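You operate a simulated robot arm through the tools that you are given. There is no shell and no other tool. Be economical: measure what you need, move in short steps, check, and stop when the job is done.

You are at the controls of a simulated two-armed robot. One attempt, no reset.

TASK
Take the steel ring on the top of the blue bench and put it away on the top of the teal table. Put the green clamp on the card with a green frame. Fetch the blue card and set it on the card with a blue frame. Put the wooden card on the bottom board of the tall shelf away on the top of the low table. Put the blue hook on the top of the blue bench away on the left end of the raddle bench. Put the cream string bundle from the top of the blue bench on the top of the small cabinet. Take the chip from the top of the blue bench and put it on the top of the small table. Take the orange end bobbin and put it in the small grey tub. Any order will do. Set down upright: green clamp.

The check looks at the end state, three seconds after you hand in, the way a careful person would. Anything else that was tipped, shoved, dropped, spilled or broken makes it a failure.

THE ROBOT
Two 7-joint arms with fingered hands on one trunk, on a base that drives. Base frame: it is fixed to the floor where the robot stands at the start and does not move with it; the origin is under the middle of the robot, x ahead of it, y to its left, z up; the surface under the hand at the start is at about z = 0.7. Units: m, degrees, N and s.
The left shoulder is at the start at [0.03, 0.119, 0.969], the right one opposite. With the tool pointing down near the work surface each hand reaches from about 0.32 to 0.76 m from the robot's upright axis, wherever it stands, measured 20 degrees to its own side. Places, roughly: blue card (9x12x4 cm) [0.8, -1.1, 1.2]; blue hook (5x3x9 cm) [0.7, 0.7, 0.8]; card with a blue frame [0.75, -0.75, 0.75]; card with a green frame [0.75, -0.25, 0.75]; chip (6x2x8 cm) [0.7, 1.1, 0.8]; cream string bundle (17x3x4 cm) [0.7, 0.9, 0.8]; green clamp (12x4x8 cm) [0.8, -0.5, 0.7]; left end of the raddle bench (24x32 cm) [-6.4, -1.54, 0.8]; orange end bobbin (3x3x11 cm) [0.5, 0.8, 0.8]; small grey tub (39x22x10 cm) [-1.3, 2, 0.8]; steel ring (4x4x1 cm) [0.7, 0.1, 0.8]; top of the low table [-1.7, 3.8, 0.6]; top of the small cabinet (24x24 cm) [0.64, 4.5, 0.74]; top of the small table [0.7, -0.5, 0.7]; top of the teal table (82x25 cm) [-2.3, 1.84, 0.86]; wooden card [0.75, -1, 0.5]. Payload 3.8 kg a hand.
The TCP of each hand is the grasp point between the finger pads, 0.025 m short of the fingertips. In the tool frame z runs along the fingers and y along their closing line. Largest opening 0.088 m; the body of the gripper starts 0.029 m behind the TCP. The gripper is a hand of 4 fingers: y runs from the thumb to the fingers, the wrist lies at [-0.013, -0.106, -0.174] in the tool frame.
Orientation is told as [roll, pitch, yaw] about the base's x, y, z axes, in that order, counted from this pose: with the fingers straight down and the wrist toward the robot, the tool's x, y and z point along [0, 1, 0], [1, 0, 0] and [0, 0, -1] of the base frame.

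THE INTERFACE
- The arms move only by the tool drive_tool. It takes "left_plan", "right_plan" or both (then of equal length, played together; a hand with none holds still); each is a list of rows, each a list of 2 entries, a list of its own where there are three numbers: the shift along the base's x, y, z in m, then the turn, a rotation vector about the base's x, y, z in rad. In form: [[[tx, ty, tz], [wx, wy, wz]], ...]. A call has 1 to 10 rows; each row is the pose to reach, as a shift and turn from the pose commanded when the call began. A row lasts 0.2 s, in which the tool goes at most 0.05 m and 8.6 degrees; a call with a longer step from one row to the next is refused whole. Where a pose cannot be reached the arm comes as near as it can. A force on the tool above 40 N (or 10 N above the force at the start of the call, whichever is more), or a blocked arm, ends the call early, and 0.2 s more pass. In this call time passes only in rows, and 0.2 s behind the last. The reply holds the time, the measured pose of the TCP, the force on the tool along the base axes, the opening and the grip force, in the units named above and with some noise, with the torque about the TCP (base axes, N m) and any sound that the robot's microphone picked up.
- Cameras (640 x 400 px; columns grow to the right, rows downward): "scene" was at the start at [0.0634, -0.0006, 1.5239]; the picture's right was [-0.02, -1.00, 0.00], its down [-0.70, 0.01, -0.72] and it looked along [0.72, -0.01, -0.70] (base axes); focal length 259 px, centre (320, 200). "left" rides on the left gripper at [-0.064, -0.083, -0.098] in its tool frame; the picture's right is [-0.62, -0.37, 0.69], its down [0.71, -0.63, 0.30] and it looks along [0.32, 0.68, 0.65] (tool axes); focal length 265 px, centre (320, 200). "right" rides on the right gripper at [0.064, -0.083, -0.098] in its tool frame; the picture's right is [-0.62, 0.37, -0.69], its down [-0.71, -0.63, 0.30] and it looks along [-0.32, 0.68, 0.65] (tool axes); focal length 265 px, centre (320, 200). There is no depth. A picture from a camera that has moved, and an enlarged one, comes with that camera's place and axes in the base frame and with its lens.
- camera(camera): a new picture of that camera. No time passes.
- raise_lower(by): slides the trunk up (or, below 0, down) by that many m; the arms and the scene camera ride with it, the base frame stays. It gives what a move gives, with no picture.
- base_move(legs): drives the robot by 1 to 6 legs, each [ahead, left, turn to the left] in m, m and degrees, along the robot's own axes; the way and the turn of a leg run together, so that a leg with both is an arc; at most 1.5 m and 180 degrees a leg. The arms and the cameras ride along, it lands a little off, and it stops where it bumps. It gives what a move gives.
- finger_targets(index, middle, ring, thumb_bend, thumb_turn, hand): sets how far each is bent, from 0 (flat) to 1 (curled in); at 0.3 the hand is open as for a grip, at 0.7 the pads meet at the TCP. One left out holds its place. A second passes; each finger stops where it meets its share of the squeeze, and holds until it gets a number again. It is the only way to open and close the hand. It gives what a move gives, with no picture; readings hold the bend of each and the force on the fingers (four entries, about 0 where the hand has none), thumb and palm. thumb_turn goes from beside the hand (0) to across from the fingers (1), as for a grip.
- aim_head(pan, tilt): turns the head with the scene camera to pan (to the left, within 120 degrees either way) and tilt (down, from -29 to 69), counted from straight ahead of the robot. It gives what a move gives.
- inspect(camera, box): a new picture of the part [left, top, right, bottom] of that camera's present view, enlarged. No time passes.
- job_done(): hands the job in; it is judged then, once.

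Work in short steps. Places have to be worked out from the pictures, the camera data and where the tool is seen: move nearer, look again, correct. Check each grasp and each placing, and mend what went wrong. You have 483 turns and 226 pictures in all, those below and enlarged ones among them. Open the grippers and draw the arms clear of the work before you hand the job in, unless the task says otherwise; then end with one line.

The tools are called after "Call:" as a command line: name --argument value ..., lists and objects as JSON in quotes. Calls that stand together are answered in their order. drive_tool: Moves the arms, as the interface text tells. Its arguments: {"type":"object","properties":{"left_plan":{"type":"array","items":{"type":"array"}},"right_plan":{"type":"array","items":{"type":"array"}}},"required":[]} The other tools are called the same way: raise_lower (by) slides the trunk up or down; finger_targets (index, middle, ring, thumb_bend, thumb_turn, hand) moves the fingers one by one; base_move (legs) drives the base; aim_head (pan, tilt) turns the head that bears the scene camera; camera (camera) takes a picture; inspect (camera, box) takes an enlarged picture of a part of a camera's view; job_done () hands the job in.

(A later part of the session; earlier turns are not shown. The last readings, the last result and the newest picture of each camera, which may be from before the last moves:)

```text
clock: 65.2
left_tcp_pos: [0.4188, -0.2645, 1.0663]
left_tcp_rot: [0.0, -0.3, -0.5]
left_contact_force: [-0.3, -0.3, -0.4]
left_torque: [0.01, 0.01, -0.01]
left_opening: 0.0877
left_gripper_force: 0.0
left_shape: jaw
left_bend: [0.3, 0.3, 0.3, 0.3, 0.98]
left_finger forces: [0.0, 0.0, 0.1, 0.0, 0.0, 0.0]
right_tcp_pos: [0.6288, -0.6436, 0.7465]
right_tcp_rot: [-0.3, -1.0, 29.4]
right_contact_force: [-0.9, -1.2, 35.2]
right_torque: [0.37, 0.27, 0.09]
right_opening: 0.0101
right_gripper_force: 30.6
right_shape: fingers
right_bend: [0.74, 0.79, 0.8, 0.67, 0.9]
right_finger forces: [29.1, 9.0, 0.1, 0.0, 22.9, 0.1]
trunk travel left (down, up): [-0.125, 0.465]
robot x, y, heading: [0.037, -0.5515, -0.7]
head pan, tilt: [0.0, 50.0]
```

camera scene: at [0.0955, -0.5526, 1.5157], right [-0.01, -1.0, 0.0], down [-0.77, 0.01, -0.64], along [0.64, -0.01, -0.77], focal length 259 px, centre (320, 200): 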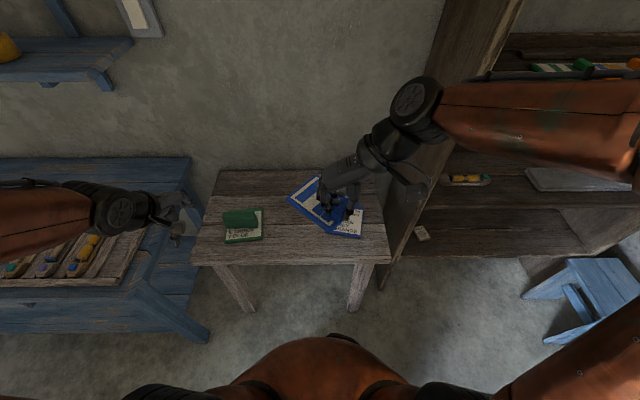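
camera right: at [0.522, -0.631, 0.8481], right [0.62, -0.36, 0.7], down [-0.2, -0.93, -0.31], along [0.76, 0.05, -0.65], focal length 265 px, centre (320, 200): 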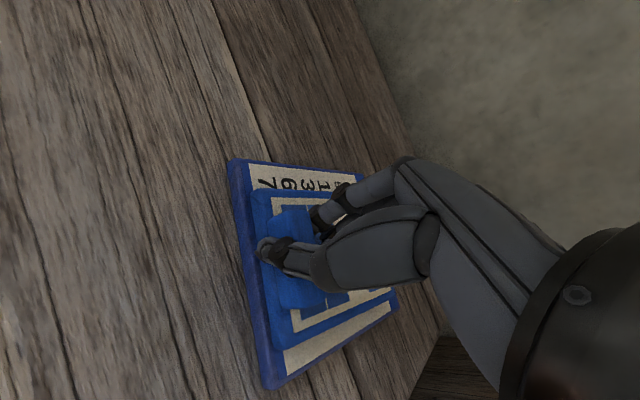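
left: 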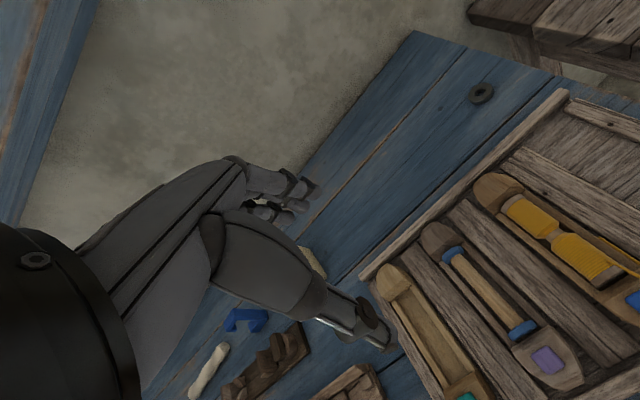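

It presses now (35 N); I ease up 5 mm and release.

Call:
drive_tool --right_plan '[[[0, 0, 0.005], [0, 0, 0]]]'

Call:
finger_targets --hand "right" --index 0.45 --middle 0.45 --ring 0.45 --thumb_bend 0.35

Call:
drive_tool --right_plan '[[[0, 0, 0.02], [0, 0, 0]], [[0, 0, 0.06], [0, 0, 0]], [[0, 0, 0.1], [0, 0, 0]], [[-0.01, 0, 0.14], [0, 0, 0]], [[-0.03, 0, 0.18], [0, 0, 0]], [[-0.06, 0, 0.22], [0, 0, 0]]]'

Call:
camera --camera "right"

Call:
inspect --camera "scene" --box '[180, 150, 420, 300]'

```text
clock: 65.6
left_tcp_pos: [0.4199, -0.2639, 1.0651]
left_tcp_rot: [0.0, -0.1, -0.5]
left_contact_force: [1.1, 0.3, 0.0]
left_torque: [-0.01, 0.01, 0.02]
left_opening: 0.0876
left_gripper_force: 0.1
left_shape: jaw
left_bend: [0.3, 0.3, 0.3, 0.3, 0.98]
left_finger forces: [0.0, 0.1, 0.0, 0.0, 0.0, 0.0]
right_tcp_pos: [0.6281, -0.6432, 0.7475]
right_tcp_rot: [-0.1, -0.4, 29.5]
right_contact_force: [4.4, 0.5, 21.6]
right_torque: [0.26, 0.04, 0.05]
right_opening: 0.0105
right_gripper_force: 26.6
right_shape: fingers
right_bend: [0.73, 0.79, 0.8, 0.68, 0.9]
right_finger forces: [24.2, 9.9, 0.1, 0.0, 19.1, 0.0]
trunk travel left (down, up): [-0.125, 0.465]
robot x, y, heading: [0.0351, -0.5512, -0.5]
head pan, tilt: [0.0, 50.0]
```

```text
clock: 66.6
left_tcp_pos: [0.4192, -0.2634, 1.0655]
left_tcp_rot: [-0.1, -0.2, -0.5]
left_contact_force: [-0.1, 0.3, -0.4]
left_torque: [-0.02, -0.03, 0.01]
left_opening: 0.0876
left_gripper_force: 0.2
left_shape: jaw
left_bend: [0.3, 0.3, 0.3, 0.3, 0.98]
left_finger forces: [0.1, 0.0, 0.1, 0.1, 0.0, 0.0]
right_tcp_pos: [0.6261, -0.6444, 0.749]
right_tcp_rot: [-0.2, -0.4, 29.4]
right_contact_force: [-3.0, -4.6, 26.1]
right_torque: [0.02, -0.5, -0.09]
right_opening: 0.0428
right_gripper_force: 13.6
right_shape: fingers
right_bend: [0.74, 0.48, 0.46, 0.35, 0.97]
right_finger forces: [11.8, 9.4, 5.5, 0.1, 0.0, 0.1]
trunk travel left (down, up): [-0.125, 0.465]
robot x, y, heading: [0.0407, -0.5537, -0.8]
head pan, tilt: [0.0, 50.0]
```

```text
clock: 68.0
left_tcp_pos: [0.4197, -0.2637, 1.0639]
left_tcp_rot: [0.0, -0.1, -0.5]
left_contact_force: [-0.2, 0.6, -0.3]
left_torque: [-0.03, 0.0, -0.01]
left_opening: 0.0876
left_gripper_force: 0.0
left_shape: jaw
left_bend: [0.3, 0.3, 0.3, 0.3, 0.98]
left_finger forces: [0.0, 0.1, 0.1, 0.0, 0.1, 0.0]
right_tcp_pos: [0.5677, -0.6449, 0.9654]
right_tcp_rot: [-0.2, -0.3, 29.5]
right_contact_force: [-0.3, -0.1, -0.6]
right_torque: [0.04, -0.02, 0.02]
right_opening: 0.0634
right_gripper_force: 0.1
right_shape: fingers
right_bend: [0.45, 0.45, 0.45, 0.35, 0.97]
right_finger forces: [0.0, 0.0, 0.0, 0.0, 0.1, 0.1]
trunk travel left (down, up): [-0.125, 0.465]
robot x, y, heading: [0.0407, -0.5559, -0.6]
head pan, tilt: [0.0, 50.0]
```

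```text
182 pictures are left
camera right: at [0.4638, -0.6313, 1.0633], right [0.62, -0.36, 0.7], down [-0.2, -0.93, -0.31], along [0.76, 0.05, -0.65], focal length 265 px, centre (320, 200)
```

right: 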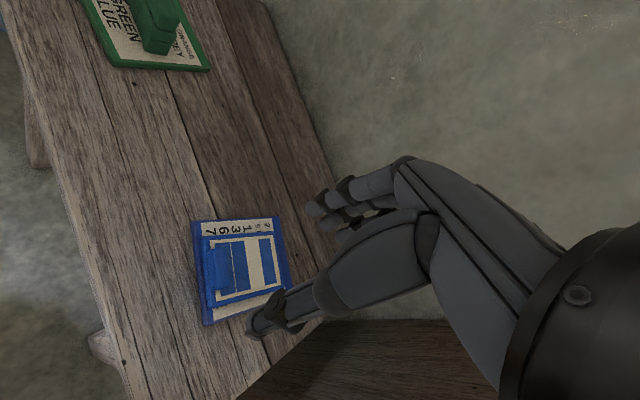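

```text
2.67 times, centred on (300, 225) of scene
camera zoom: at [0.0938, -0.5523, 1.5157], right [-0.01, -1.0, 0.0], down [-0.77, 0.01, -0.64], along [0.64, -0.01, -0.77], focal length 691 px, centre (373, 133)
```

zoom: 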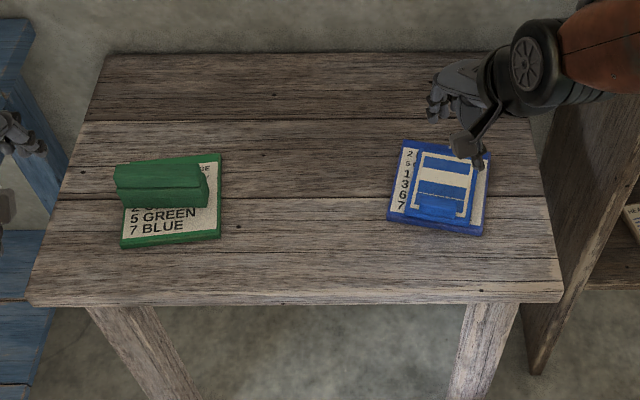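

The blue card rests inside the blue frame. Next the wooden card on the shelf's bottom board (~[0.73, -1.04, 0.5]): I raise the hand clear, drive right, and look.

Call:
drive_tool --right_plan '[[[-0.04, 0, 0.03], [0, 0, 0]], [[-0.08, 0, 0.05], [0, 0, 0]], [[-0.1, 0, 0.08], [0, 0, 0]]]'

Call:
base_move --legs '[[0, -0.55, 0], [0.1, 0, 0]]'

Call:
aim_head --pan 10 --tilt 55

Call:
camera --camera "scene"

```text
clock: 68.8
left_tcp_pos: [0.4191, -0.2646, 1.0663]
left_tcp_rot: [0.0, -0.1, -0.5]
left_contact_force: [0.6, 0.6, -0.1]
left_torque: [-0.01, -0.03, 0.0]
left_opening: 0.0876
left_gripper_force: 0.1
left_shape: jaw
left_bend: [0.3, 0.3, 0.3, 0.3, 0.98]
left_finger forces: [0.1, 0.0, 0.1, 0.1, 0.0, 0.0]
right_tcp_pos: [0.4685, -0.6439, 1.0442]
right_tcp_rot: [-0.1, -0.3, 29.5]
right_contact_force: [-0.3, -0.1, -1.4]
right_torque: [-0.02, 0.01, -0.01]
right_opening: 0.0633
right_gripper_force: 0.1
right_shape: fingers
right_bend: [0.45, 0.45, 0.45, 0.35, 0.97]
right_finger forces: [0.1, 0.0, 0.0, 0.0, 0.0, 0.0]
trunk travel left (down, up): [-0.125, 0.465]
robot x, y, heading: [0.0359, -0.5511, -0.9]
head pan, tilt: [0.0, 50.0]
```

```text
clock: 72.7
left_tcp_pos: [0.5167, -0.8067, 1.0646]
left_tcp_rot: [0.0, 0.0, -0.2]
left_contact_force: [0.5, 0.7, -0.9]
left_torque: [0.03, 0.02, -0.05]
left_opening: 0.0879
left_gripper_force: 0.0
left_shape: jaw
left_bend: [0.3, 0.3, 0.3, 0.3, 0.98]
left_finger forces: [0.0, 0.1, 0.0, 0.0, 0.1, 0.0]
right_tcp_pos: [0.5668, -1.1859, 1.0428]
right_tcp_rot: [0.1, -0.2, 29.8]
right_contact_force: [0.1, -0.3, -0.2]
right_torque: [-0.02, -0.02, -0.02]
right_opening: 0.0632
right_gripper_force: 0.0
right_shape: fingers
right_bend: [0.45, 0.45, 0.45, 0.35, 0.97]
right_finger forces: [0.0, 0.1, 0.1, 0.0, 0.0, 0.0]
trunk travel left (down, up): [-0.125, 0.465]
robot x, y, heading: [0.1325, -1.0982, -0.5]
head pan, tilt: [0.0, 50.0]
```

```text
clock: 73.4
left_tcp_pos: [0.5152, -0.8084, 1.0638]
left_tcp_rot: [-0.1, -0.1, -0.2]
left_contact_force: [0.4, 0.5, -0.3]
left_torque: [-0.04, -0.02, -0.02]
left_opening: 0.0879
left_gripper_force: 0.1
left_shape: jaw
left_bend: [0.3, 0.3, 0.3, 0.3, 0.98]
left_finger forces: [0.0, 0.0, 0.0, 0.0, 0.0, 0.0]
right_tcp_pos: [0.5663, -1.1851, 1.0438]
right_tcp_rot: [-0.1, -0.3, 29.7]
right_contact_force: [0.2, -0.6, -0.3]
right_torque: [-0.02, -0.02, 0.0]
right_opening: 0.0631
right_gripper_force: 0.0
right_shape: fingers
right_bend: [0.45, 0.45, 0.45, 0.35, 0.97]
right_finger forces: [0.1, 0.0, 0.0, 0.1, 0.0, 0.0]
trunk travel left (down, up): [-0.125, 0.465]
robot x, y, heading: [0.1339, -1.0994, -0.4]
head pan, tilt: [10.0, 55.0]
```

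```text
180 pictures are left
camera scene: at [0.1848, -1.0846, 1.5092], right [0.17, -0.99, 0.0], down [-0.81, -0.14, -0.57], along [0.57, 0.1, -0.82], focal length 259 px, centre (320, 200)
```

scene: 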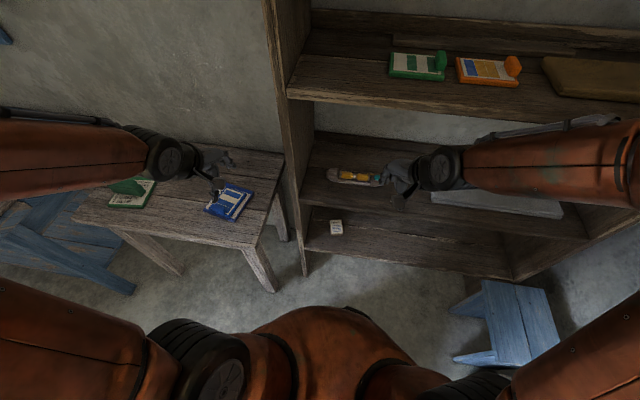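

Call:
inspect --camera "scene" --box '[280, 150, 440, 290]'

```text
2.86 times, centred on (360, 220) of scene
camera zoom: at [0.1848, -1.0846, 1.5092], right [0.17, -0.99, 0.0], down [-0.81, -0.14, -0.57], along [0.57, 0.1, -0.82], focal length 741 px, centre (206, 143)
```

zoom: 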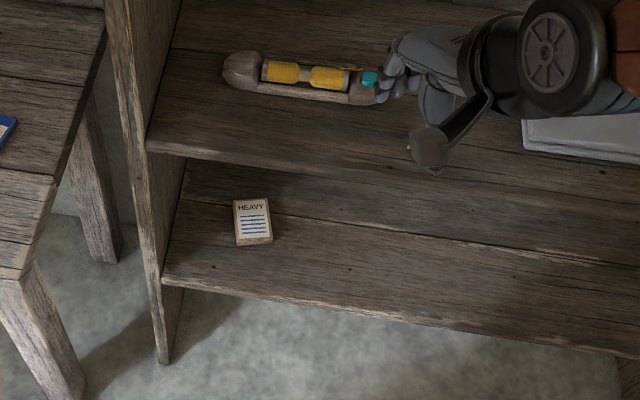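

The card marked HEAVY is about 6 x 8 cm, at roughly [0.76, -1.06, 0.48], its 6 cm side along y. I back off a little, lower the trunk, turn the hand to yaw 90° and lower it in front of the shelf.

Call:
base_move --legs '[[-0.12, 0, 0]]'

Call:
raise_lower --by -0.125

Call:
drive_tool --right_plan '[[[0, 0.01, -0.03], [0, 0, 0.131]], [[0.01, 0.02, -0.06], [0, 0, 0.262]], [[0.02, 0.03, -0.1], [0, 0, 0.393]], [[0.03, 0.04, -0.14], [0, 0, 0.524]], [[0.04, 0.05, -0.18], [0, 0, 0.655]], [[0.04, 0.06, -0.22], [0, 0, 0.786]], [[0.04, 0.07, -0.26], [0, 0, 0.917]], [[0.04, 0.08, -0.3], [0, 0, 1.047]], [[0.04, 0.085, -0.34], [0, 0, 1.047]]]'

Call:
camera --camera "scene"

Call:
camera --camera "right"

```text
clock: 74.6
left_tcp_pos: [0.3941, -0.8069, 1.0643]
left_tcp_rot: [0.0, -0.1, -0.2]
left_contact_force: [-0.2, -0.2, 0.8]
left_torque: [0.0, -0.02, 0.0]
left_opening: 0.0876
left_gripper_force: 0.0
left_shape: jaw
left_bend: [0.3, 0.3, 0.3, 0.3, 0.98]
left_finger forces: [0.0, 0.0, 0.0, 0.0, 0.1, 0.0]
right_tcp_pos: [0.4443, -1.1864, 1.0442]
right_tcp_rot: [-0.2, -0.4, 29.6]
right_contact_force: [-0.5, -0.1, 0.9]
right_torque: [0.03, 0.01, 0.0]
right_opening: 0.0632
right_gripper_force: 0.1
right_shape: fingers
right_bend: [0.45, 0.45, 0.45, 0.35, 0.97]
right_finger forces: [0.0, 0.0, 0.1, 0.1, 0.0, 0.0]
trunk travel left (down, up): [-0.125, 0.465]
robot x, y, heading: [0.0102, -1.0985, -0.4]
head pan, tilt: [10.0, 55.0]
```

```text
clock: 76.2
left_tcp_pos: [0.3952, -0.8075, 0.9394]
left_tcp_rot: [-0.1, 0.0, -0.4]
left_contact_force: [-0.1, 0.5, 1.0]
left_torque: [-0.01, -0.01, 0.04]
left_opening: 0.0877
left_gripper_force: 0.0
left_shape: jaw
left_bend: [0.3, 0.3, 0.3, 0.3, 0.98]
left_finger forces: [0.0, 0.1, 0.1, 0.0, 0.0, 0.0]
right_tcp_pos: [0.4453, -1.1874, 0.9193]
right_tcp_rot: [-0.1, -0.3, 29.7]
right_contact_force: [0.4, -0.5, -0.3]
right_torque: [0.01, 0.01, 0.01]
right_opening: 0.0632
right_gripper_force: 0.1
right_shape: fingers
right_bend: [0.45, 0.45, 0.45, 0.35, 0.97]
right_finger forces: [0.0, 0.1, 0.1, 0.0, 0.1, 0.0]
trunk travel left (down, up): [0.0, 0.59]
robot x, y, heading: [0.0121, -1.0963, -0.4]
head pan, tilt: [10.0, 55.0]
```

```text
clock: 78.2
left_tcp_pos: [0.3961, -0.8072, 0.9394]
left_tcp_rot: [0.1, 0.0, -0.3]
left_contact_force: [-0.7, 0.1, 0.3]
left_torque: [-0.02, -0.01, -0.02]
left_opening: 0.0878
left_gripper_force: 0.1
left_shape: jaw
left_bend: [0.3, 0.3, 0.3, 0.3, 0.98]
left_finger forces: [0.1, 0.1, 0.0, 0.0, 0.0, 0.0]
right_tcp_pos: [0.4882, -1.1015, 0.5818]
right_tcp_rot: [-0.1, -0.3, 89.8]
right_contact_force: [0.1, -0.3, 0.0]
right_torque: [-0.02, 0.01, -0.04]
right_opening: 0.0634
right_gripper_force: 0.0
right_shape: fingers
right_bend: [0.45, 0.45, 0.45, 0.35, 0.97]
right_finger forces: [0.1, 0.0, 0.1, 0.0, 0.0, 0.1]
trunk travel left (down, up): [0.0, 0.59]
robot x, y, heading: [0.0124, -1.098, -0.4]
head pan, tilt: [10.0, 55.0]
```

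```text
178 pictures are left
camera scene: at [0.0654, -1.0839, 1.3842], right [0.17, -0.99, 0.0], down [-0.81, -0.14, -0.57], along [0.57, 0.1, -0.82], focal length 259 px, centre (320, 200)
```

scene: 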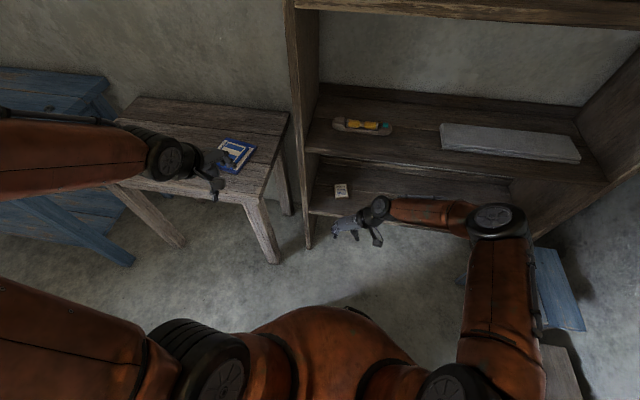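

```text
177 pictures are left
camera right: at [0.4235, -1.1858, 0.6798], right [0.62, 0.36, 0.7], down [0.71, -0.63, -0.31], along [0.33, 0.69, -0.65], focal length 265 px, centre (320, 200)
```

right: 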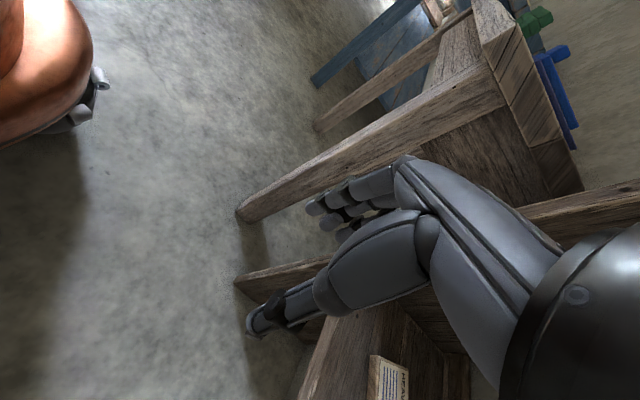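

The card is at about [0.7625, -1.058], top z ≈ 0.48. I open the hand fully, set the hand to the entering height, and drive ahead a bit.

Call:
finger_targets --hand "right" --index 0.3 --middle 0.3 --ring 0.3 --thumb_bend 0.3

Call:
drive_tool --right_plan '[[[0, 0.015, -0.015], [0, 0, 0]], [[0, 0.03, -0.03], [0, 0, 0]], [[0, 0.043, -0.042], [0, 0, 0]]]'

Call:
base_move --legs '[[0.14, 0, 0]]'

Call:
camera --camera "right"

Call:
camera --camera "scene"

```text
clock: 79.2
left_tcp_pos: [0.3958, -0.8074, 0.9398]
left_tcp_rot: [0.0, 0.0, -0.3]
left_contact_force: [0.4, -0.7, -0.8]
left_torque: [0.02, 0.0, -0.03]
left_opening: 0.0878
left_gripper_force: 0.0
left_shape: jaw
left_bend: [0.3, 0.3, 0.3, 0.3, 0.98]
left_finger forces: [0.0, 0.1, 0.1, 0.1, 0.1, 0.1]
right_tcp_pos: [0.4876, -1.1012, 0.5829]
right_tcp_rot: [-0.1, -0.3, 89.7]
right_contact_force: [0.2, 0.9, 0.4]
right_torque: [-0.02, 0.02, -0.04]
right_opening: 0.0843
right_gripper_force: 0.0
right_shape: fingers
right_bend: [0.3, 0.3, 0.3, 0.3, 0.97]
right_finger forces: [0.0, 0.0, 0.0, 0.0, 0.0, 0.1]
trunk travel left (down, up): [0.0, 0.59]
robot x, y, heading: [0.0137, -1.0952, -0.5]
head pan, tilt: [10.0, 55.0]
```

```text
clock: 80.0
left_tcp_pos: [0.3955, -0.8071, 0.9393]
left_tcp_rot: [-0.1, 0.0, -0.3]
left_contact_force: [0.4, 0.0, 0.1]
left_torque: [-0.04, -0.01, -0.01]
left_opening: 0.0876
left_gripper_force: 0.1
left_shape: jaw
left_bend: [0.3, 0.3, 0.3, 0.3, 0.98]
left_finger forces: [0.0, 0.0, 0.0, 0.0, 0.0, 0.0]
right_tcp_pos: [0.4859, -1.0587, 0.5387]
right_tcp_rot: [-0.1, -0.3, 89.7]
right_contact_force: [-0.9, -0.6, -0.1]
right_torque: [-0.01, 0.0, 0.01]
right_opening: 0.0845
right_gripper_force: 0.2
right_shape: fingers
right_bend: [0.3, 0.3, 0.3, 0.3, 0.97]
right_finger forces: [0.0, 0.0, 0.1, 0.0, 0.0, 0.0]
trunk travel left (down, up): [0.0, 0.59]
robot x, y, heading: [0.0151, -1.0988, -0.2]
head pan, tilt: [10.0, 55.0]
```

```text
clock: 81.3
left_tcp_pos: [0.5388, -0.8078, 0.9391]
left_tcp_rot: [0.1, 0.0, -0.5]
left_contact_force: [-0.6, 0.6, -0.3]
left_torque: [-0.02, 0.01, -0.01]
left_opening: 0.0876
left_gripper_force: 0.0
left_shape: jaw
left_bend: [0.3, 0.3, 0.3, 0.3, 0.98]
left_finger forces: [0.0, 0.0, 0.1, 0.1, 0.0, 0.0]
right_tcp_pos: [0.6285, -1.0611, 0.539]
right_tcp_rot: [0.1, -0.2, 89.6]
right_contact_force: [0.4, -0.3, -0.9]
right_torque: [0.0, 0.0, -0.01]
right_opening: 0.0844
right_gripper_force: 0.1
right_shape: fingers
right_bend: [0.3, 0.3, 0.3, 0.3, 0.97]
right_finger forces: [0.1, 0.0, 0.0, 0.0, 0.0, 0.0]
trunk travel left (down, up): [0.0, 0.59]
robot x, y, heading: [0.1519, -1.101, -0.7]
head pan, tilt: [10.0, 55.0]
```

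```text
176 pictures are left
camera right: at [0.5651, -1.145, 0.6368], right [0.62, 0.36, 0.69], down [0.71, -0.63, -0.31], along [0.33, 0.68, -0.65], focal length 265 px, centre (320, 200)
```

right: 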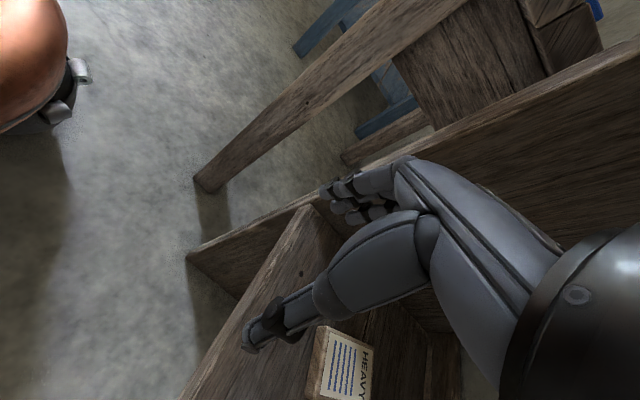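

```text
175 pictures are left
camera scene: at [0.2089, -1.085, 1.3841], right [0.17, -0.99, 0.0], down [-0.81, -0.14, -0.57], along [0.56, 0.1, -0.82], focal length 259 px, centre (320, 200)
```

scene: 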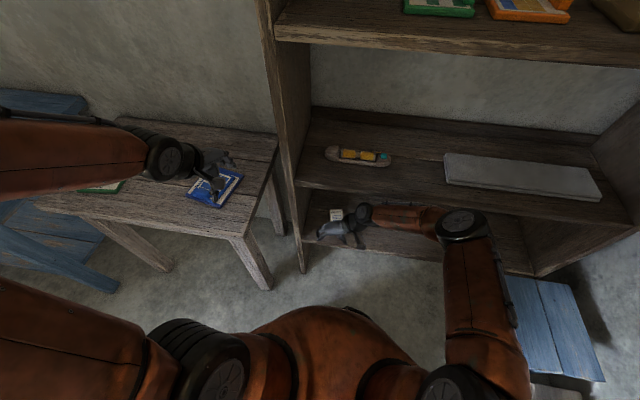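

Hand is just in front of the board. I move it in over the card at this height and look again.

Call:
drive_tool --right_plan '[[[0.03, 0, 0], [0, 0, 0]], [[0.06, 0, 0], [0, 0, 0]], [[0.09, 0, 0], [0, 0, 0]], [[0.12, 0, 0], [0, 0, 0]]]'

Call:
camera --camera "right"

```text
clock: 82.5
left_tcp_pos: [0.5372, -0.8074, 0.9409]
left_tcp_rot: [0.0, 0.0, -0.3]
left_contact_force: [0.0, 0.5, -0.1]
left_torque: [0.05, 0.03, 0.02]
left_opening: 0.0879
left_gripper_force: 0.0
left_shape: jaw
left_bend: [0.3, 0.3, 0.3, 0.3, 0.98]
left_finger forces: [0.0, 0.1, 0.1, 0.0, 0.0, 0.0]
right_tcp_pos: [0.7007, -1.0508, 0.5244]
right_tcp_rot: [1.9, -0.7, 90.9]
right_contact_force: [-0.5, 0.3, 0.0]
right_torque: [0.02, -0.01, -0.04]
right_opening: 0.0848
right_gripper_force: 0.1
right_shape: fingers
right_bend: [0.3, 0.3, 0.3, 0.3, 0.98]
right_finger forces: [0.0, 0.0, 0.0, 0.0, 0.0, 0.0]
right hand out of reach, approached as far as the arm can: row 4
trunk travel left (down, up): [0.0, 0.59]
robot x, y, heading: [0.1555, -1.099, -0.2]
head pan, tilt: [10.0, 55.0]
stopped in row 4 (right hand): the arm was blocked; the commanded pose is now the measured one
```

```text
174 pictures are left
camera right: at [0.6419, -1.1362, 0.6244], right [0.64, 0.37, 0.68], down [0.72, -0.61, -0.33], along [0.29, 0.7, -0.66], focal length 265 px, centre (320, 200)
```

right: 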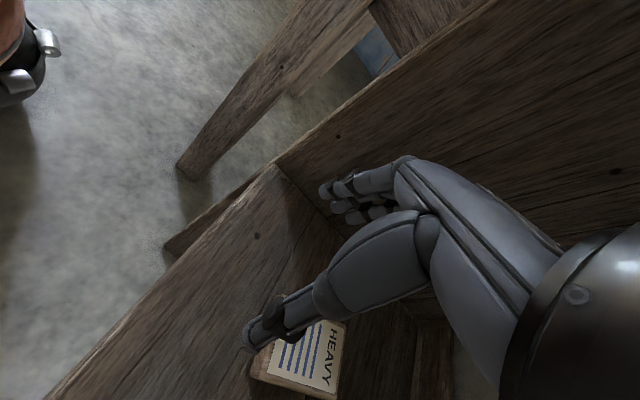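

The arm got blocked a bit short. I enlarge the scene to see what touches.

Call:
inspect --camera "scene" --box '[290, 170, 530, 320]'

```text
2.67 times, centred on (410, 245) of scene
camera zoom: at [0.2075, -1.0845, 1.3851], right [0.17, -0.99, 0.0], down [-0.81, -0.14, -0.57], along [0.57, 0.1, -0.82], focal length 691 px, centre (80, 80)
```

zoom: 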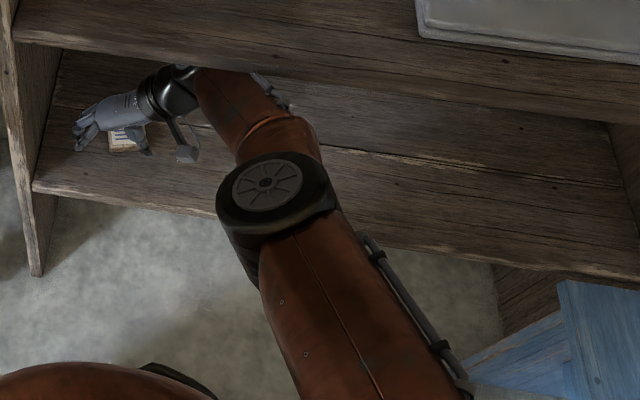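

Forearm seems to touch the middle board's edge. I pull back, tilt the hand 20° forward so wrist stays nearer the front, and step the base back a little to straighten the arm.

Call:
drive_tool --right_plan '[[[-0.03, -0.005, 0.0], [0, 0, 0]], [[-0.06, -0.01, 0.0], [0, 0, 0]], [[-0.09, -0.015, 0.0], [-0.03, -0.08, 0]], [[-0.1, -0.02, 0.0], [-0.03, -0.18, 0]], [[-0.1, -0.02, 0.0], [-0.03, -0.27, 0]], [[-0.1, -0.02, 0.0], [-0.03, -0.36, 0]]]'

Call:
base_move --legs '[[-0.02, 0.03, 0]]'

Call:
camera --camera "right"

```text
clock: 83.9
left_tcp_pos: [0.5376, -0.8063, 0.9399]
left_tcp_rot: [0.1, 0.0, -0.3]
left_contact_force: [-0.6, -0.1, 0.2]
left_torque: [-0.01, -0.02, 0.0]
left_opening: 0.0876
left_gripper_force: 0.0
left_shape: jaw
left_bend: [0.3, 0.3, 0.3, 0.3, 0.98]
left_finger forces: [0.0, 0.1, 0.1, 0.0, 0.0, 0.1]
right_tcp_pos: [0.6037, -1.0701, 0.5264]
right_tcp_rot: [-19.0, 1.4, 90.7]
right_contact_force: [-1.1, -0.3, -0.8]
right_torque: [0.02, 0.0, -0.02]
right_opening: 0.0851
right_gripper_force: 0.1
right_shape: fingers
right_bend: [0.3, 0.3, 0.3, 0.3, 0.98]
right_finger forces: [0.0, 0.0, 0.1, 0.0, 0.0, 0.0]
trunk travel left (down, up): [0.0, 0.59]
robot x, y, heading: [0.1577, -1.0979, -0.4]
head pan, tilt: [10.0, 55.0]
```

```text
clock: 84.8
left_tcp_pos: [0.5154, -0.7768, 0.9391]
left_tcp_rot: [-0.1, 0.0, -0.3]
left_contact_force: [-0.2, 0.0, -0.2]
left_torque: [0.04, -0.02, 0.01]
left_opening: 0.0876
left_gripper_force: 0.1
left_shape: jaw
left_bend: [0.3, 0.3, 0.3, 0.3, 0.98]
left_finger forces: [0.0, 0.0, 0.1, 0.0, 0.0, 0.1]
right_tcp_pos: [0.5826, -1.0411, 0.5263]
right_tcp_rot: [-19.0, 1.5, 90.8]
right_contact_force: [0.6, 0.0, 0.1]
right_torque: [-0.03, -0.01, 0.01]
right_opening: 0.085
right_gripper_force: 0.0
right_shape: fingers
right_bend: [0.3, 0.3, 0.3, 0.3, 0.98]
right_finger forces: [0.1, 0.1, 0.0, 0.1, 0.1, 0.0]
trunk travel left (down, up): [0.0, 0.59]
robot x, y, heading: [0.1343, -1.0626, -0.3]
head pan, tilt: [10.0, 55.0]
```

```text
172 pictures are left
camera right: at [0.4907, -1.1238, 0.6001], right [0.36, 0.4, 0.85], down [0.78, -0.62, -0.04], along [0.51, 0.68, -0.53], focal length 265 px, centre (320, 200)
```

right: 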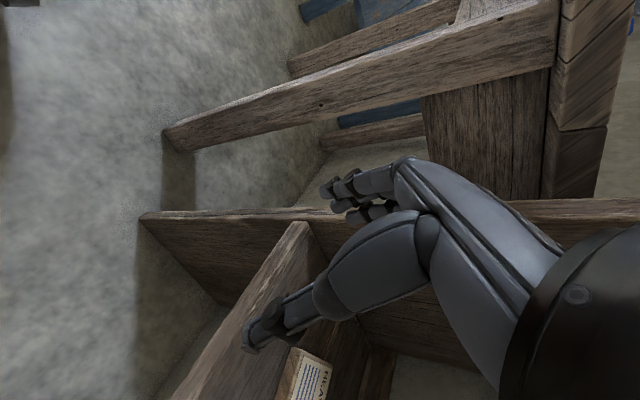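

Tilt is right. I enter again toward [0.755, -1.07].

Call:
drive_tool --right_plan '[[[0.04, -0.01, 0], [0, 0, 0]], [[0.08, -0.02, 0], [0, 0, 0]], [[0.115, -0.03, 0], [0, 0, 0]], [[0.145, -0.03, 0], [0, 0, 0]], [[0.17, -0.03, 0], [0, 0, 0]]]'

Call:
camera --camera "right"

```text
clock: 86.0
left_tcp_pos: [0.5158, -0.777, 0.9391]
left_tcp_rot: [0.0, 0.0, -0.3]
left_contact_force: [0.3, 0.3, -0.2]
left_torque: [0.02, 0.0, -0.03]
left_opening: 0.088
left_gripper_force: 0.1
left_shape: jaw
left_bend: [0.3, 0.3, 0.3, 0.3, 0.98]
left_finger forces: [0.0, 0.0, 0.0, 0.1, 0.1, 0.0]
right_tcp_pos: [0.7468, -1.0737, 0.5254]
right_tcp_rot: [-18.9, 1.4, 90.9]
right_contact_force: [0.4, -0.2, 0.1]
right_torque: [-0.02, 0.01, 0.0]
right_opening: 0.0854
right_gripper_force: 0.1
right_shape: fingers
right_bend: [0.3, 0.3, 0.3, 0.3, 0.98]
right_finger forces: [0.0, 0.0, 0.1, 0.1, 0.1, 0.1]
right hand out of reach, approached as far as the arm can: row 5
trunk travel left (down, up): [0.0, 0.59]
robot x, y, heading: [0.1356, -1.0678, -0.5]
head pan, tilt: [10.0, 55.0]
```

```text
171 pictures are left
camera right: at [0.6563, -1.1574, 0.6], right [0.36, 0.39, 0.85], down [0.78, -0.62, -0.04], along [0.51, 0.68, -0.53], focal length 265 px, centre (320, 200)
```

right: 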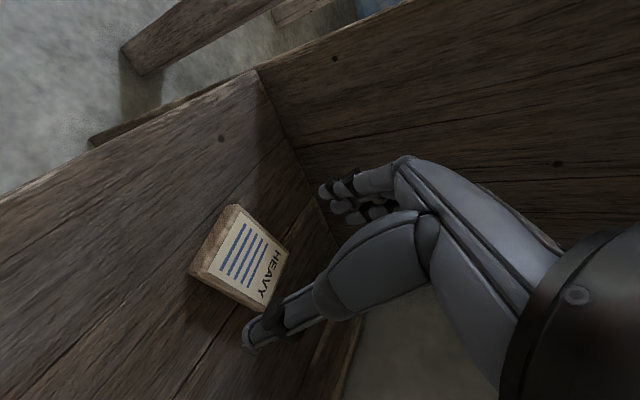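

The card is now seen at about [0.758, -1.08]. I nudge the base ahead 2 cm and shift the hand slightly right, still above the card.

Call:
base_move --legs '[[0.02, 0, 0]]'

Call:
drive_tool --right_plan '[[[-0.003, -0.006, -0.005], [0, 0, 0]], [[-0.003, -0.006, -0.012], [0, 0, 0]]]'

Call:
camera --camera "right"

```text
clock: 86.8
left_tcp_pos: [0.5363, -0.7782, 0.9407]
left_tcp_rot: [0.0, -0.2, -0.4]
left_contact_force: [-0.2, 1.0, 0.5]
left_torque: [-0.02, -0.01, 0.0]
left_opening: 0.0876
left_gripper_force: 0.1
left_shape: jaw
left_bend: [0.3, 0.3, 0.3, 0.3, 0.98]
left_finger forces: [0.0, 0.1, 0.1, 0.0, 0.0, 0.0]
right_tcp_pos: [0.7658, -1.0742, 0.524]
right_tcp_rot: [-18.7, 1.5, 90.8]
right_contact_force: [-0.3, 0.4, 0.0]
right_torque: [-0.01, 0.02, 0.01]
right_opening: 0.0847
right_gripper_force: 0.1
right_shape: fingers
right_bend: [0.3, 0.3, 0.3, 0.3, 0.98]
right_finger forces: [0.0, 0.0, 0.0, 0.1, 0.0, 0.1]
trunk travel left (down, up): [0.0, 0.59]
robot x, y, heading: [0.1537, -1.0703, -0.4]
head pan, tilt: [10.0, 55.0]
```

```text
clock: 87.4
left_tcp_pos: [0.537, -0.7767, 0.9398]
left_tcp_rot: [0.0, 0.0, -0.3]
left_contact_force: [0.3, 1.2, -0.8]
left_torque: [-0.04, -0.03, -0.03]
left_opening: 0.0876
left_gripper_force: 0.1
left_shape: jaw
left_bend: [0.3, 0.3, 0.3, 0.3, 0.98]
left_finger forces: [0.1, 0.0, 0.0, 0.0, 0.1, 0.1]
right_tcp_pos: [0.7642, -1.079, 0.5115]
right_tcp_rot: [-18.7, 1.4, 90.8]
right_contact_force: [-0.1, 1.1, 0.1]
right_torque: [0.0, 0.0, 0.04]
right_opening: 0.085
right_gripper_force: 0.0
right_shape: fingers
right_bend: [0.3, 0.3, 0.3, 0.3, 0.98]
right_finger forces: [0.0, 0.0, 0.0, 0.1, 0.0, 0.0]
trunk travel left (down, up): [0.0, 0.59]
robot x, y, heading: [0.1497, -1.0711, -0.4]
head pan, tilt: [10.0, 55.0]
```

```text
170 pictures are left
camera right: at [0.6724, -1.1627, 0.5864], right [0.36, 0.4, 0.85], down [0.78, -0.62, -0.04], along [0.51, 0.68, -0.53], focal length 265 px, centre (320, 200)
```

right: 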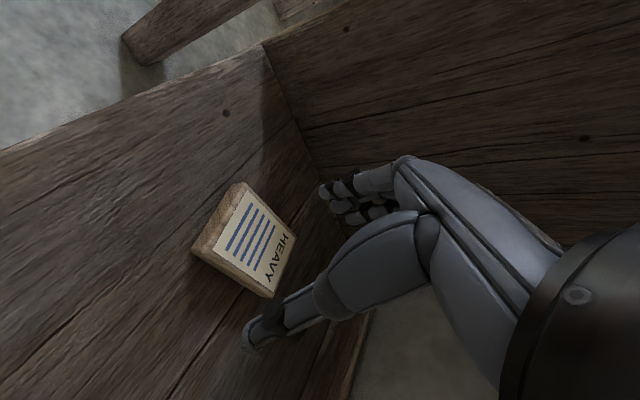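

Triangulating gives a lower board: card top ≈ 0.445, centre ≈ [0.78, -1.066]. I shift accordingly and lower partly.

Call:
drive_tool --right_plan '[[[0.01, 0.008, 0], [0, 0, 0]], [[0.014, 0.011, -0.01], [0, 0, 0]], [[0.014, 0.011, -0.02], [0, 0, 0]]]'

Call:
camera --camera "right"

```text
clock: 88.2
left_tcp_pos: [0.5358, -0.7772, 0.94]
left_tcp_rot: [0.0, -0.1, -0.3]
left_contact_force: [-0.5, -0.5, -1.1]
left_torque: [-0.02, 0.02, -0.01]
left_opening: 0.0877
left_gripper_force: 0.1
left_shape: jaw
left_bend: [0.3, 0.3, 0.3, 0.3, 0.98]
left_finger forces: [0.0, 0.1, 0.0, 0.0, 0.0, 0.0]
right_tcp_pos: [0.763, -1.0676, 0.5113]
right_tcp_rot: [-18.8, 1.3, 90.8]
right_contact_force: [-0.5, -0.4, -1.3]
right_torque: [0.02, -0.02, 0.01]
right_opening: 0.0847
right_gripper_force: 0.0
right_shape: fingers
right_bend: [0.3, 0.3, 0.3, 0.3, 0.98]
right_finger forces: [0.0, 0.0, 0.0, 0.0, 0.1, 0.0]
right hand out of reach, approached as far as the arm can: row 1, 2, 3
trunk travel left (down, up): [0.0, 0.59]
robot x, y, heading: [0.1546, -1.0669, -0.7]
head pan, tilt: [10.0, 55.0]
```

```text
169 pictures are left
camera right: at [0.6708, -1.1516, 0.586], right [0.36, 0.39, 0.85], down [0.78, -0.62, -0.04], along [0.51, 0.68, -0.53], focal length 265 px, centre (320, 200)
```

right: 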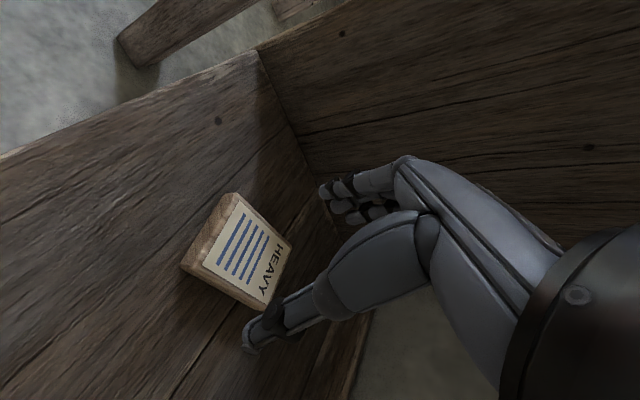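

The joints limit this pose. I'll come at it from the right with the robot turned left 30°, so the hand needs less yaw. First I draw the hand out, then drive.

Call:
drive_tool --right_plan '[[[-0.04, 0, 0.005], [0, 0, 0]], [[-0.08, 0, 0.01], [0, 0, 0]], [[-0.12, 0, 0.01], [0, 0, 0]], [[-0.16, 0, 0.01], [0, 0, 0]], [[-0.2, 0, 0.01], [0, 0, 0]]]'

Call:
base_move --legs '[[0, -0.31, 0], [0, 0, 30]]'

Call:
aim_head --pan -5 --tilt 55

Call:
camera --camera "scene"

```text
clock: 89.4
left_tcp_pos: [0.536, -0.7768, 0.9393]
left_tcp_rot: [-0.1, -0.2, -0.3]
left_contact_force: [0.0, 0.2, -0.5]
left_torque: [-0.03, 0.03, 0.01]
left_opening: 0.0877
left_gripper_force: 0.1
left_shape: jaw
left_bend: [0.3, 0.3, 0.3, 0.3, 0.98]
left_finger forces: [0.0, 0.1, 0.0, 0.0, 0.1, 0.0]
right_tcp_pos: [0.5625, -1.0689, 0.5247]
right_tcp_rot: [-18.8, 1.4, 90.8]
right_contact_force: [-0.5, 0.3, -1.2]
right_torque: [0.0, -0.01, 0.0]
right_opening: 0.0851
right_gripper_force: 0.1
right_shape: fingers
right_bend: [0.3, 0.3, 0.3, 0.3, 0.98]
right_finger forces: [0.0, 0.0, 0.1, 0.0, 0.1, 0.0]
trunk travel left (down, up): [0.0, 0.59]
robot x, y, heading: [0.155, -1.0703, -0.4]
head pan, tilt: [10.0, 55.0]
```

```text
clock: 93.0
left_tcp_pos: [0.3374, -0.941, 0.9397]
left_tcp_rot: [-0.1, -0.1, 29.7]
left_contact_force: [-0.4, 0.1, -0.1]
left_torque: [-0.01, 0.01, 0.0]
left_opening: 0.0877
left_gripper_force: 0.1
left_shape: jaw
left_bend: [0.3, 0.3, 0.3, 0.3, 0.98]
left_finger forces: [0.1, 0.0, 0.0, 0.0, 0.1, 0.0]
right_tcp_pos: [0.5063, -1.1818, 0.5248]
right_tcp_rot: [-18.8, 1.4, 121.0]
right_contact_force: [-0.2, -0.1, 0.3]
right_torque: [-0.02, -0.01, 0.01]
right_opening: 0.085
right_gripper_force: 0.1
right_shape: fingers
right_bend: [0.3, 0.3, 0.3, 0.3, 0.98]
right_finger forces: [0.0, 0.0, 0.1, 0.0, 0.1, 0.0]
trunk travel left (down, up): [0.0, 0.59]
robot x, y, heading: [0.1519, -1.3838, 29.5]
head pan, tilt: [10.0, 55.0]
```

```text
clock: 93.7
left_tcp_pos: [0.3369, -0.9429, 0.9388]
left_tcp_rot: [0.0, 0.1, 29.8]
left_contact_force: [-0.1, 0.3, 0.5]
left_torque: [0.0, -0.03, 0.02]
left_opening: 0.0875
left_gripper_force: 0.1
left_shape: jaw
left_bend: [0.3, 0.3, 0.3, 0.3, 0.98]
left_finger forces: [0.0, 0.0, 0.1, 0.1, 0.0, 0.0]
right_tcp_pos: [0.5071, -1.1806, 0.5248]
right_tcp_rot: [-18.8, 1.4, 120.9]
right_contact_force: [-0.6, -0.6, -1.1]
right_torque: [0.03, 0.01, 0.0]
right_opening: 0.0846
right_gripper_force: 0.0
right_shape: fingers
right_bend: [0.3, 0.3, 0.3, 0.3, 0.98]
right_finger forces: [0.0, 0.0, 0.0, 0.0, 0.0, 0.0]
trunk travel left (down, up): [0.0, 0.59]
robot x, y, heading: [0.147, -1.3867, 29.8]
head pan, tilt: [-5.0, 55.0]
```

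```text
168 pictures are left
camera scene: at [0.2009, -1.3637, 1.3842], right [0.42, -0.91, 0.0], down [-0.74, -0.34, -0.57], along [0.52, 0.24, -0.82], focal length 259 px, centre (320, 200)
```

scene: 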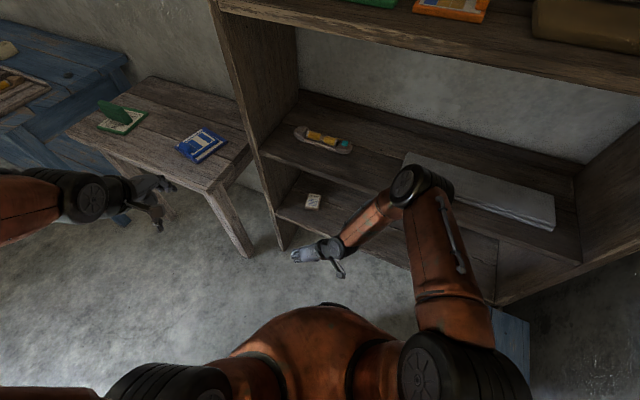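

The robot now stands well. I take the 30° off the hand's yaw, still outside the shelf.

Call:
drive_tool --right_plan '[[[0, 0.01, 0], [0, 0, -0.131]], [[0.01, 0.02, -0.005], [0, 0, -0.262]], [[0.02, 0.03, -0.01], [0, 0, -0.393]], [[0.03, 0.045, -0.015], [0, 0, -0.524]], [[0.055, 0.07, -0.02], [0, 0, -0.524]]]'

Call:
drive_tool --right_plan '[[[0.04, 0.008, 0], [0, 0, 0]], [[0.08, 0.016, 0], [0, 0, 0]], [[0.12, 0.024, 0], [0, 0, 0]], [[0.16, 0.032, 0], [0, 0, 0]], [[0.19, 0.04, 0], [0, 0, 0]], [[0.21, 0.044, 0], [0, 0, 0]]]'

Call:
camera --camera "right"

Call:
camera --camera "scene"

```text
clock: 94.9
left_tcp_pos: [0.337, -0.9423, 0.9377]
left_tcp_rot: [0.0, 0.1, 29.7]
left_contact_force: [0.3, 0.0, -0.2]
left_torque: [-0.03, 0.01, 0.01]
left_opening: 0.0876
left_gripper_force: 0.0
left_shape: jaw
left_bend: [0.3, 0.3, 0.3, 0.3, 0.98]
left_finger forces: [0.1, 0.1, 0.0, 0.0, 0.0, 0.0]
right_tcp_pos: [0.5599, -1.1097, 0.5066]
right_tcp_rot: [-18.8, 1.4, 90.7]
right_contact_force: [0.6, -0.5, 0.7]
right_torque: [-0.02, -0.01, -0.01]
right_opening: 0.0848
right_gripper_force: 0.1
right_shape: fingers
right_bend: [0.3, 0.3, 0.3, 0.3, 0.98]
right_finger forces: [0.1, 0.0, 0.0, 0.0, 0.0, 0.0]
trunk travel left (down, up): [0.0, 0.59]
robot x, y, heading: [0.1514, -1.3847, 29.7]
head pan, tilt: [-5.0, 55.0]
```

```text
clock: 96.3
left_tcp_pos: [0.3377, -0.9424, 0.9401]
left_tcp_rot: [0.0, -0.1, 29.8]
left_contact_force: [0.5, -0.7, 1.1]
left_torque: [0.0, -0.01, 0.02]
left_opening: 0.0879
left_gripper_force: 0.0
left_shape: jaw
left_bend: [0.3, 0.3, 0.3, 0.3, 0.98]
left_finger forces: [0.1, 0.0, 0.1, 0.1, 0.1, 0.0]
right_tcp_pos: [0.7233, -1.0805, 0.5064]
right_tcp_rot: [-18.7, 1.5, 91.0]
right_contact_force: [0.3, -0.4, 0.5]
right_torque: [0.01, 0.0, 0.04]
right_opening: 0.0848
right_gripper_force: 0.1
right_shape: fingers
right_bend: [0.3, 0.3, 0.3, 0.3, 0.98]
right_finger forces: [0.1, 0.0, 0.0, 0.0, 0.0, 0.0]
right hand out of reach, approached as far as the arm can: row 5, 6
trunk travel left (down, up): [0.0, 0.59]
robot x, y, heading: [0.1545, -1.3862, 29.6]
head pan, tilt: [-5.0, 55.0]
```

```text
167 pictures are left
camera right: at [0.6324, -1.1642, 0.5817], right [0.36, 0.4, 0.85], down [0.78, -0.62, -0.04], along [0.51, 0.68, -0.53], focal length 265 px, centre (320, 200)
```

right: 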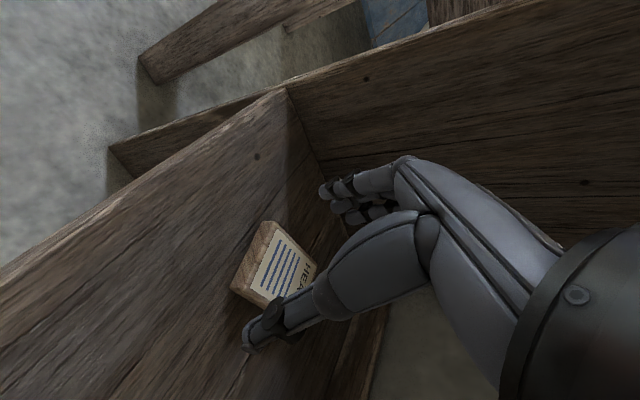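

```text
166 pictures are left
camera scene: at [0.201, -1.3638, 1.3842], right [0.42, -0.91, 0.0], down [-0.74, -0.34, -0.57], along [0.52, 0.24, -0.82], focal length 259 px, centre (320, 200)
```

scene: 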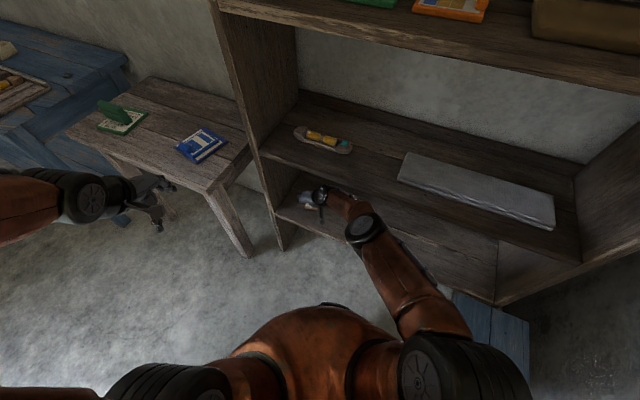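

The arm is nearly straight here; the base goes 6 cm further along its heading, carrying the hand in.

Call:
base_move --legs '[[0.06, 0, 0]]'

Call:
camera --camera "right"

```text
clock: 97.3
left_tcp_pos: [0.3774, -0.92, 0.945]
left_tcp_rot: [0.0, -0.9, 29.6]
left_contact_force: [1.1, 0.2, 0.1]
left_torque: [-0.03, -0.01, 0.01]
left_opening: 0.0875
left_gripper_force: 0.0
left_shape: jaw
left_bend: [0.3, 0.3, 0.3, 0.3, 0.98]
left_finger forces: [0.0, 0.1, 0.0, 0.0, 0.0, 0.0]
right_tcp_pos: [0.7471, -1.0552, 0.4958]
right_tcp_rot: [-17.5, 1.6, 91.6]
right_contact_force: [0.0, -0.3, -0.4]
right_torque: [-0.01, 0.0, 0.0]
right_opening: 0.0848
right_gripper_force: 0.0
right_shape: fingers
right_bend: [0.3, 0.3, 0.3, 0.3, 0.98]
right_finger forces: [0.0, 0.0, 0.0, 0.0, 0.0, 0.1]
trunk travel left (down, up): [0.0, 0.59]
robot x, y, heading: [0.2024, -1.3573, 29.4]
head pan, tilt: [-5.0, 55.0]
```

```text
165 pictures are left
camera right: at [0.6583, -1.1401, 0.5733], right [0.37, 0.4, 0.84], down [0.79, -0.61, -0.06], along [0.49, 0.68, -0.55], focal length 265 px, centre (320, 200)
```

right: 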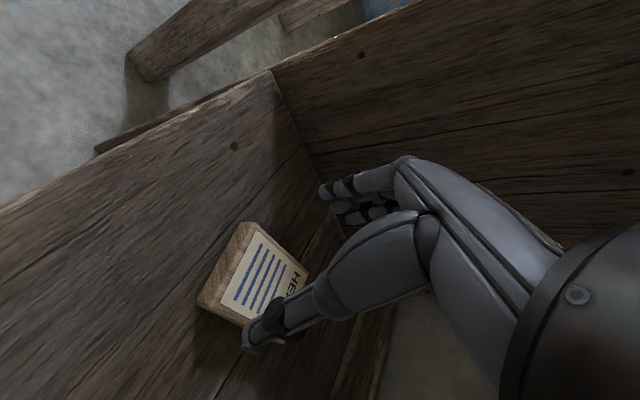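

The robot leaned slightly: the forearm bears on the middle board. I back off at once.

Call:
base_move --legs '[[-0.06, 0, 0]]'

Call:
drive_tool --right_plan '[[[-0.04, -0.01, 0.0], [0, 0, 0]], [[-0.08, -0.02, 0.0], [0, 0, 0]], [[-0.12, -0.03, 0.0], [0, 0, 0]], [[-0.15, -0.03, 0.0], [0, 0, 0]], [[-0.17, -0.04, 0.0], [0, 0, 0]]]'

Call:
camera --camera "scene"

```text
clock: 98.2
left_tcp_pos: [0.3359, -0.9426, 0.9408]
left_tcp_rot: [0.0, -0.2, 29.8]
left_contact_force: [-0.8, 0.3, -0.2]
left_torque: [-0.01, -0.01, -0.04]
left_opening: 0.0876
left_gripper_force: 0.0
left_shape: jaw
left_bend: [0.3, 0.3, 0.3, 0.3, 0.98]
left_finger forces: [0.0, 0.1, 0.0, 0.0, 0.1, 0.1]
right_tcp_pos: [0.6994, -1.0822, 0.4884]
right_tcp_rot: [-16.8, 2.0, 91.7]
right_contact_force: [-0.5, -0.7, 0.5]
right_torque: [0.0, 0.01, 0.0]
right_opening: 0.0848
right_gripper_force: 0.1
right_shape: fingers
right_bend: [0.3, 0.3, 0.3, 0.3, 0.98]
right_finger forces: [0.0, 0.0, 0.0, 0.0, 0.0, 0.0]
trunk travel left (down, up): [0.0, 0.59]
robot x, y, heading: [0.1479, -1.3854, 29.4]
head pan, tilt: [-5.0, 55.0]
```

```text
clock: 99.5
left_tcp_pos: [0.3379, -0.9429, 0.9402]
left_tcp_rot: [0.0, -0.1, 29.8]
left_contact_force: [0.0, 0.0, 0.3]
left_torque: [0.03, 0.01, -0.03]
left_opening: 0.0876
left_gripper_force: 0.1
left_shape: jaw
left_bend: [0.3, 0.3, 0.3, 0.3, 0.98]
left_finger forces: [0.0, 0.0, 0.1, 0.1, 0.1, 0.0]
right_tcp_pos: [0.5326, -1.1213, 0.4861]
right_tcp_rot: [-16.8, 2.1, 91.6]
right_contact_force: [0.0, 0.4, 0.7]
right_torque: [0.01, -0.01, 0.02]
right_opening: 0.0848
right_gripper_force: 0.0
right_shape: fingers
right_bend: [0.3, 0.3, 0.3, 0.3, 0.98]
right_finger forces: [0.0, 0.0, 0.0, 0.1, 0.1, 0.0]
trunk travel left (down, up): [0.0, 0.59]
robot x, y, heading: [0.1499, -1.3857, 29.9]
head pan, tilt: [-5.0, 55.0]
```

```text
164 pictures are left
camera scene: at [0.1997, -1.3645, 1.3842], right [0.42, -0.91, 0.0], down [-0.74, -0.34, -0.57], along [0.52, 0.24, -0.82], focal length 259 px, centre (320, 200)
```

scene: 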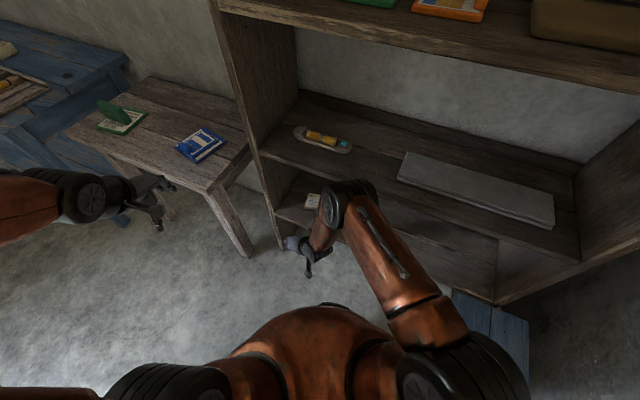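

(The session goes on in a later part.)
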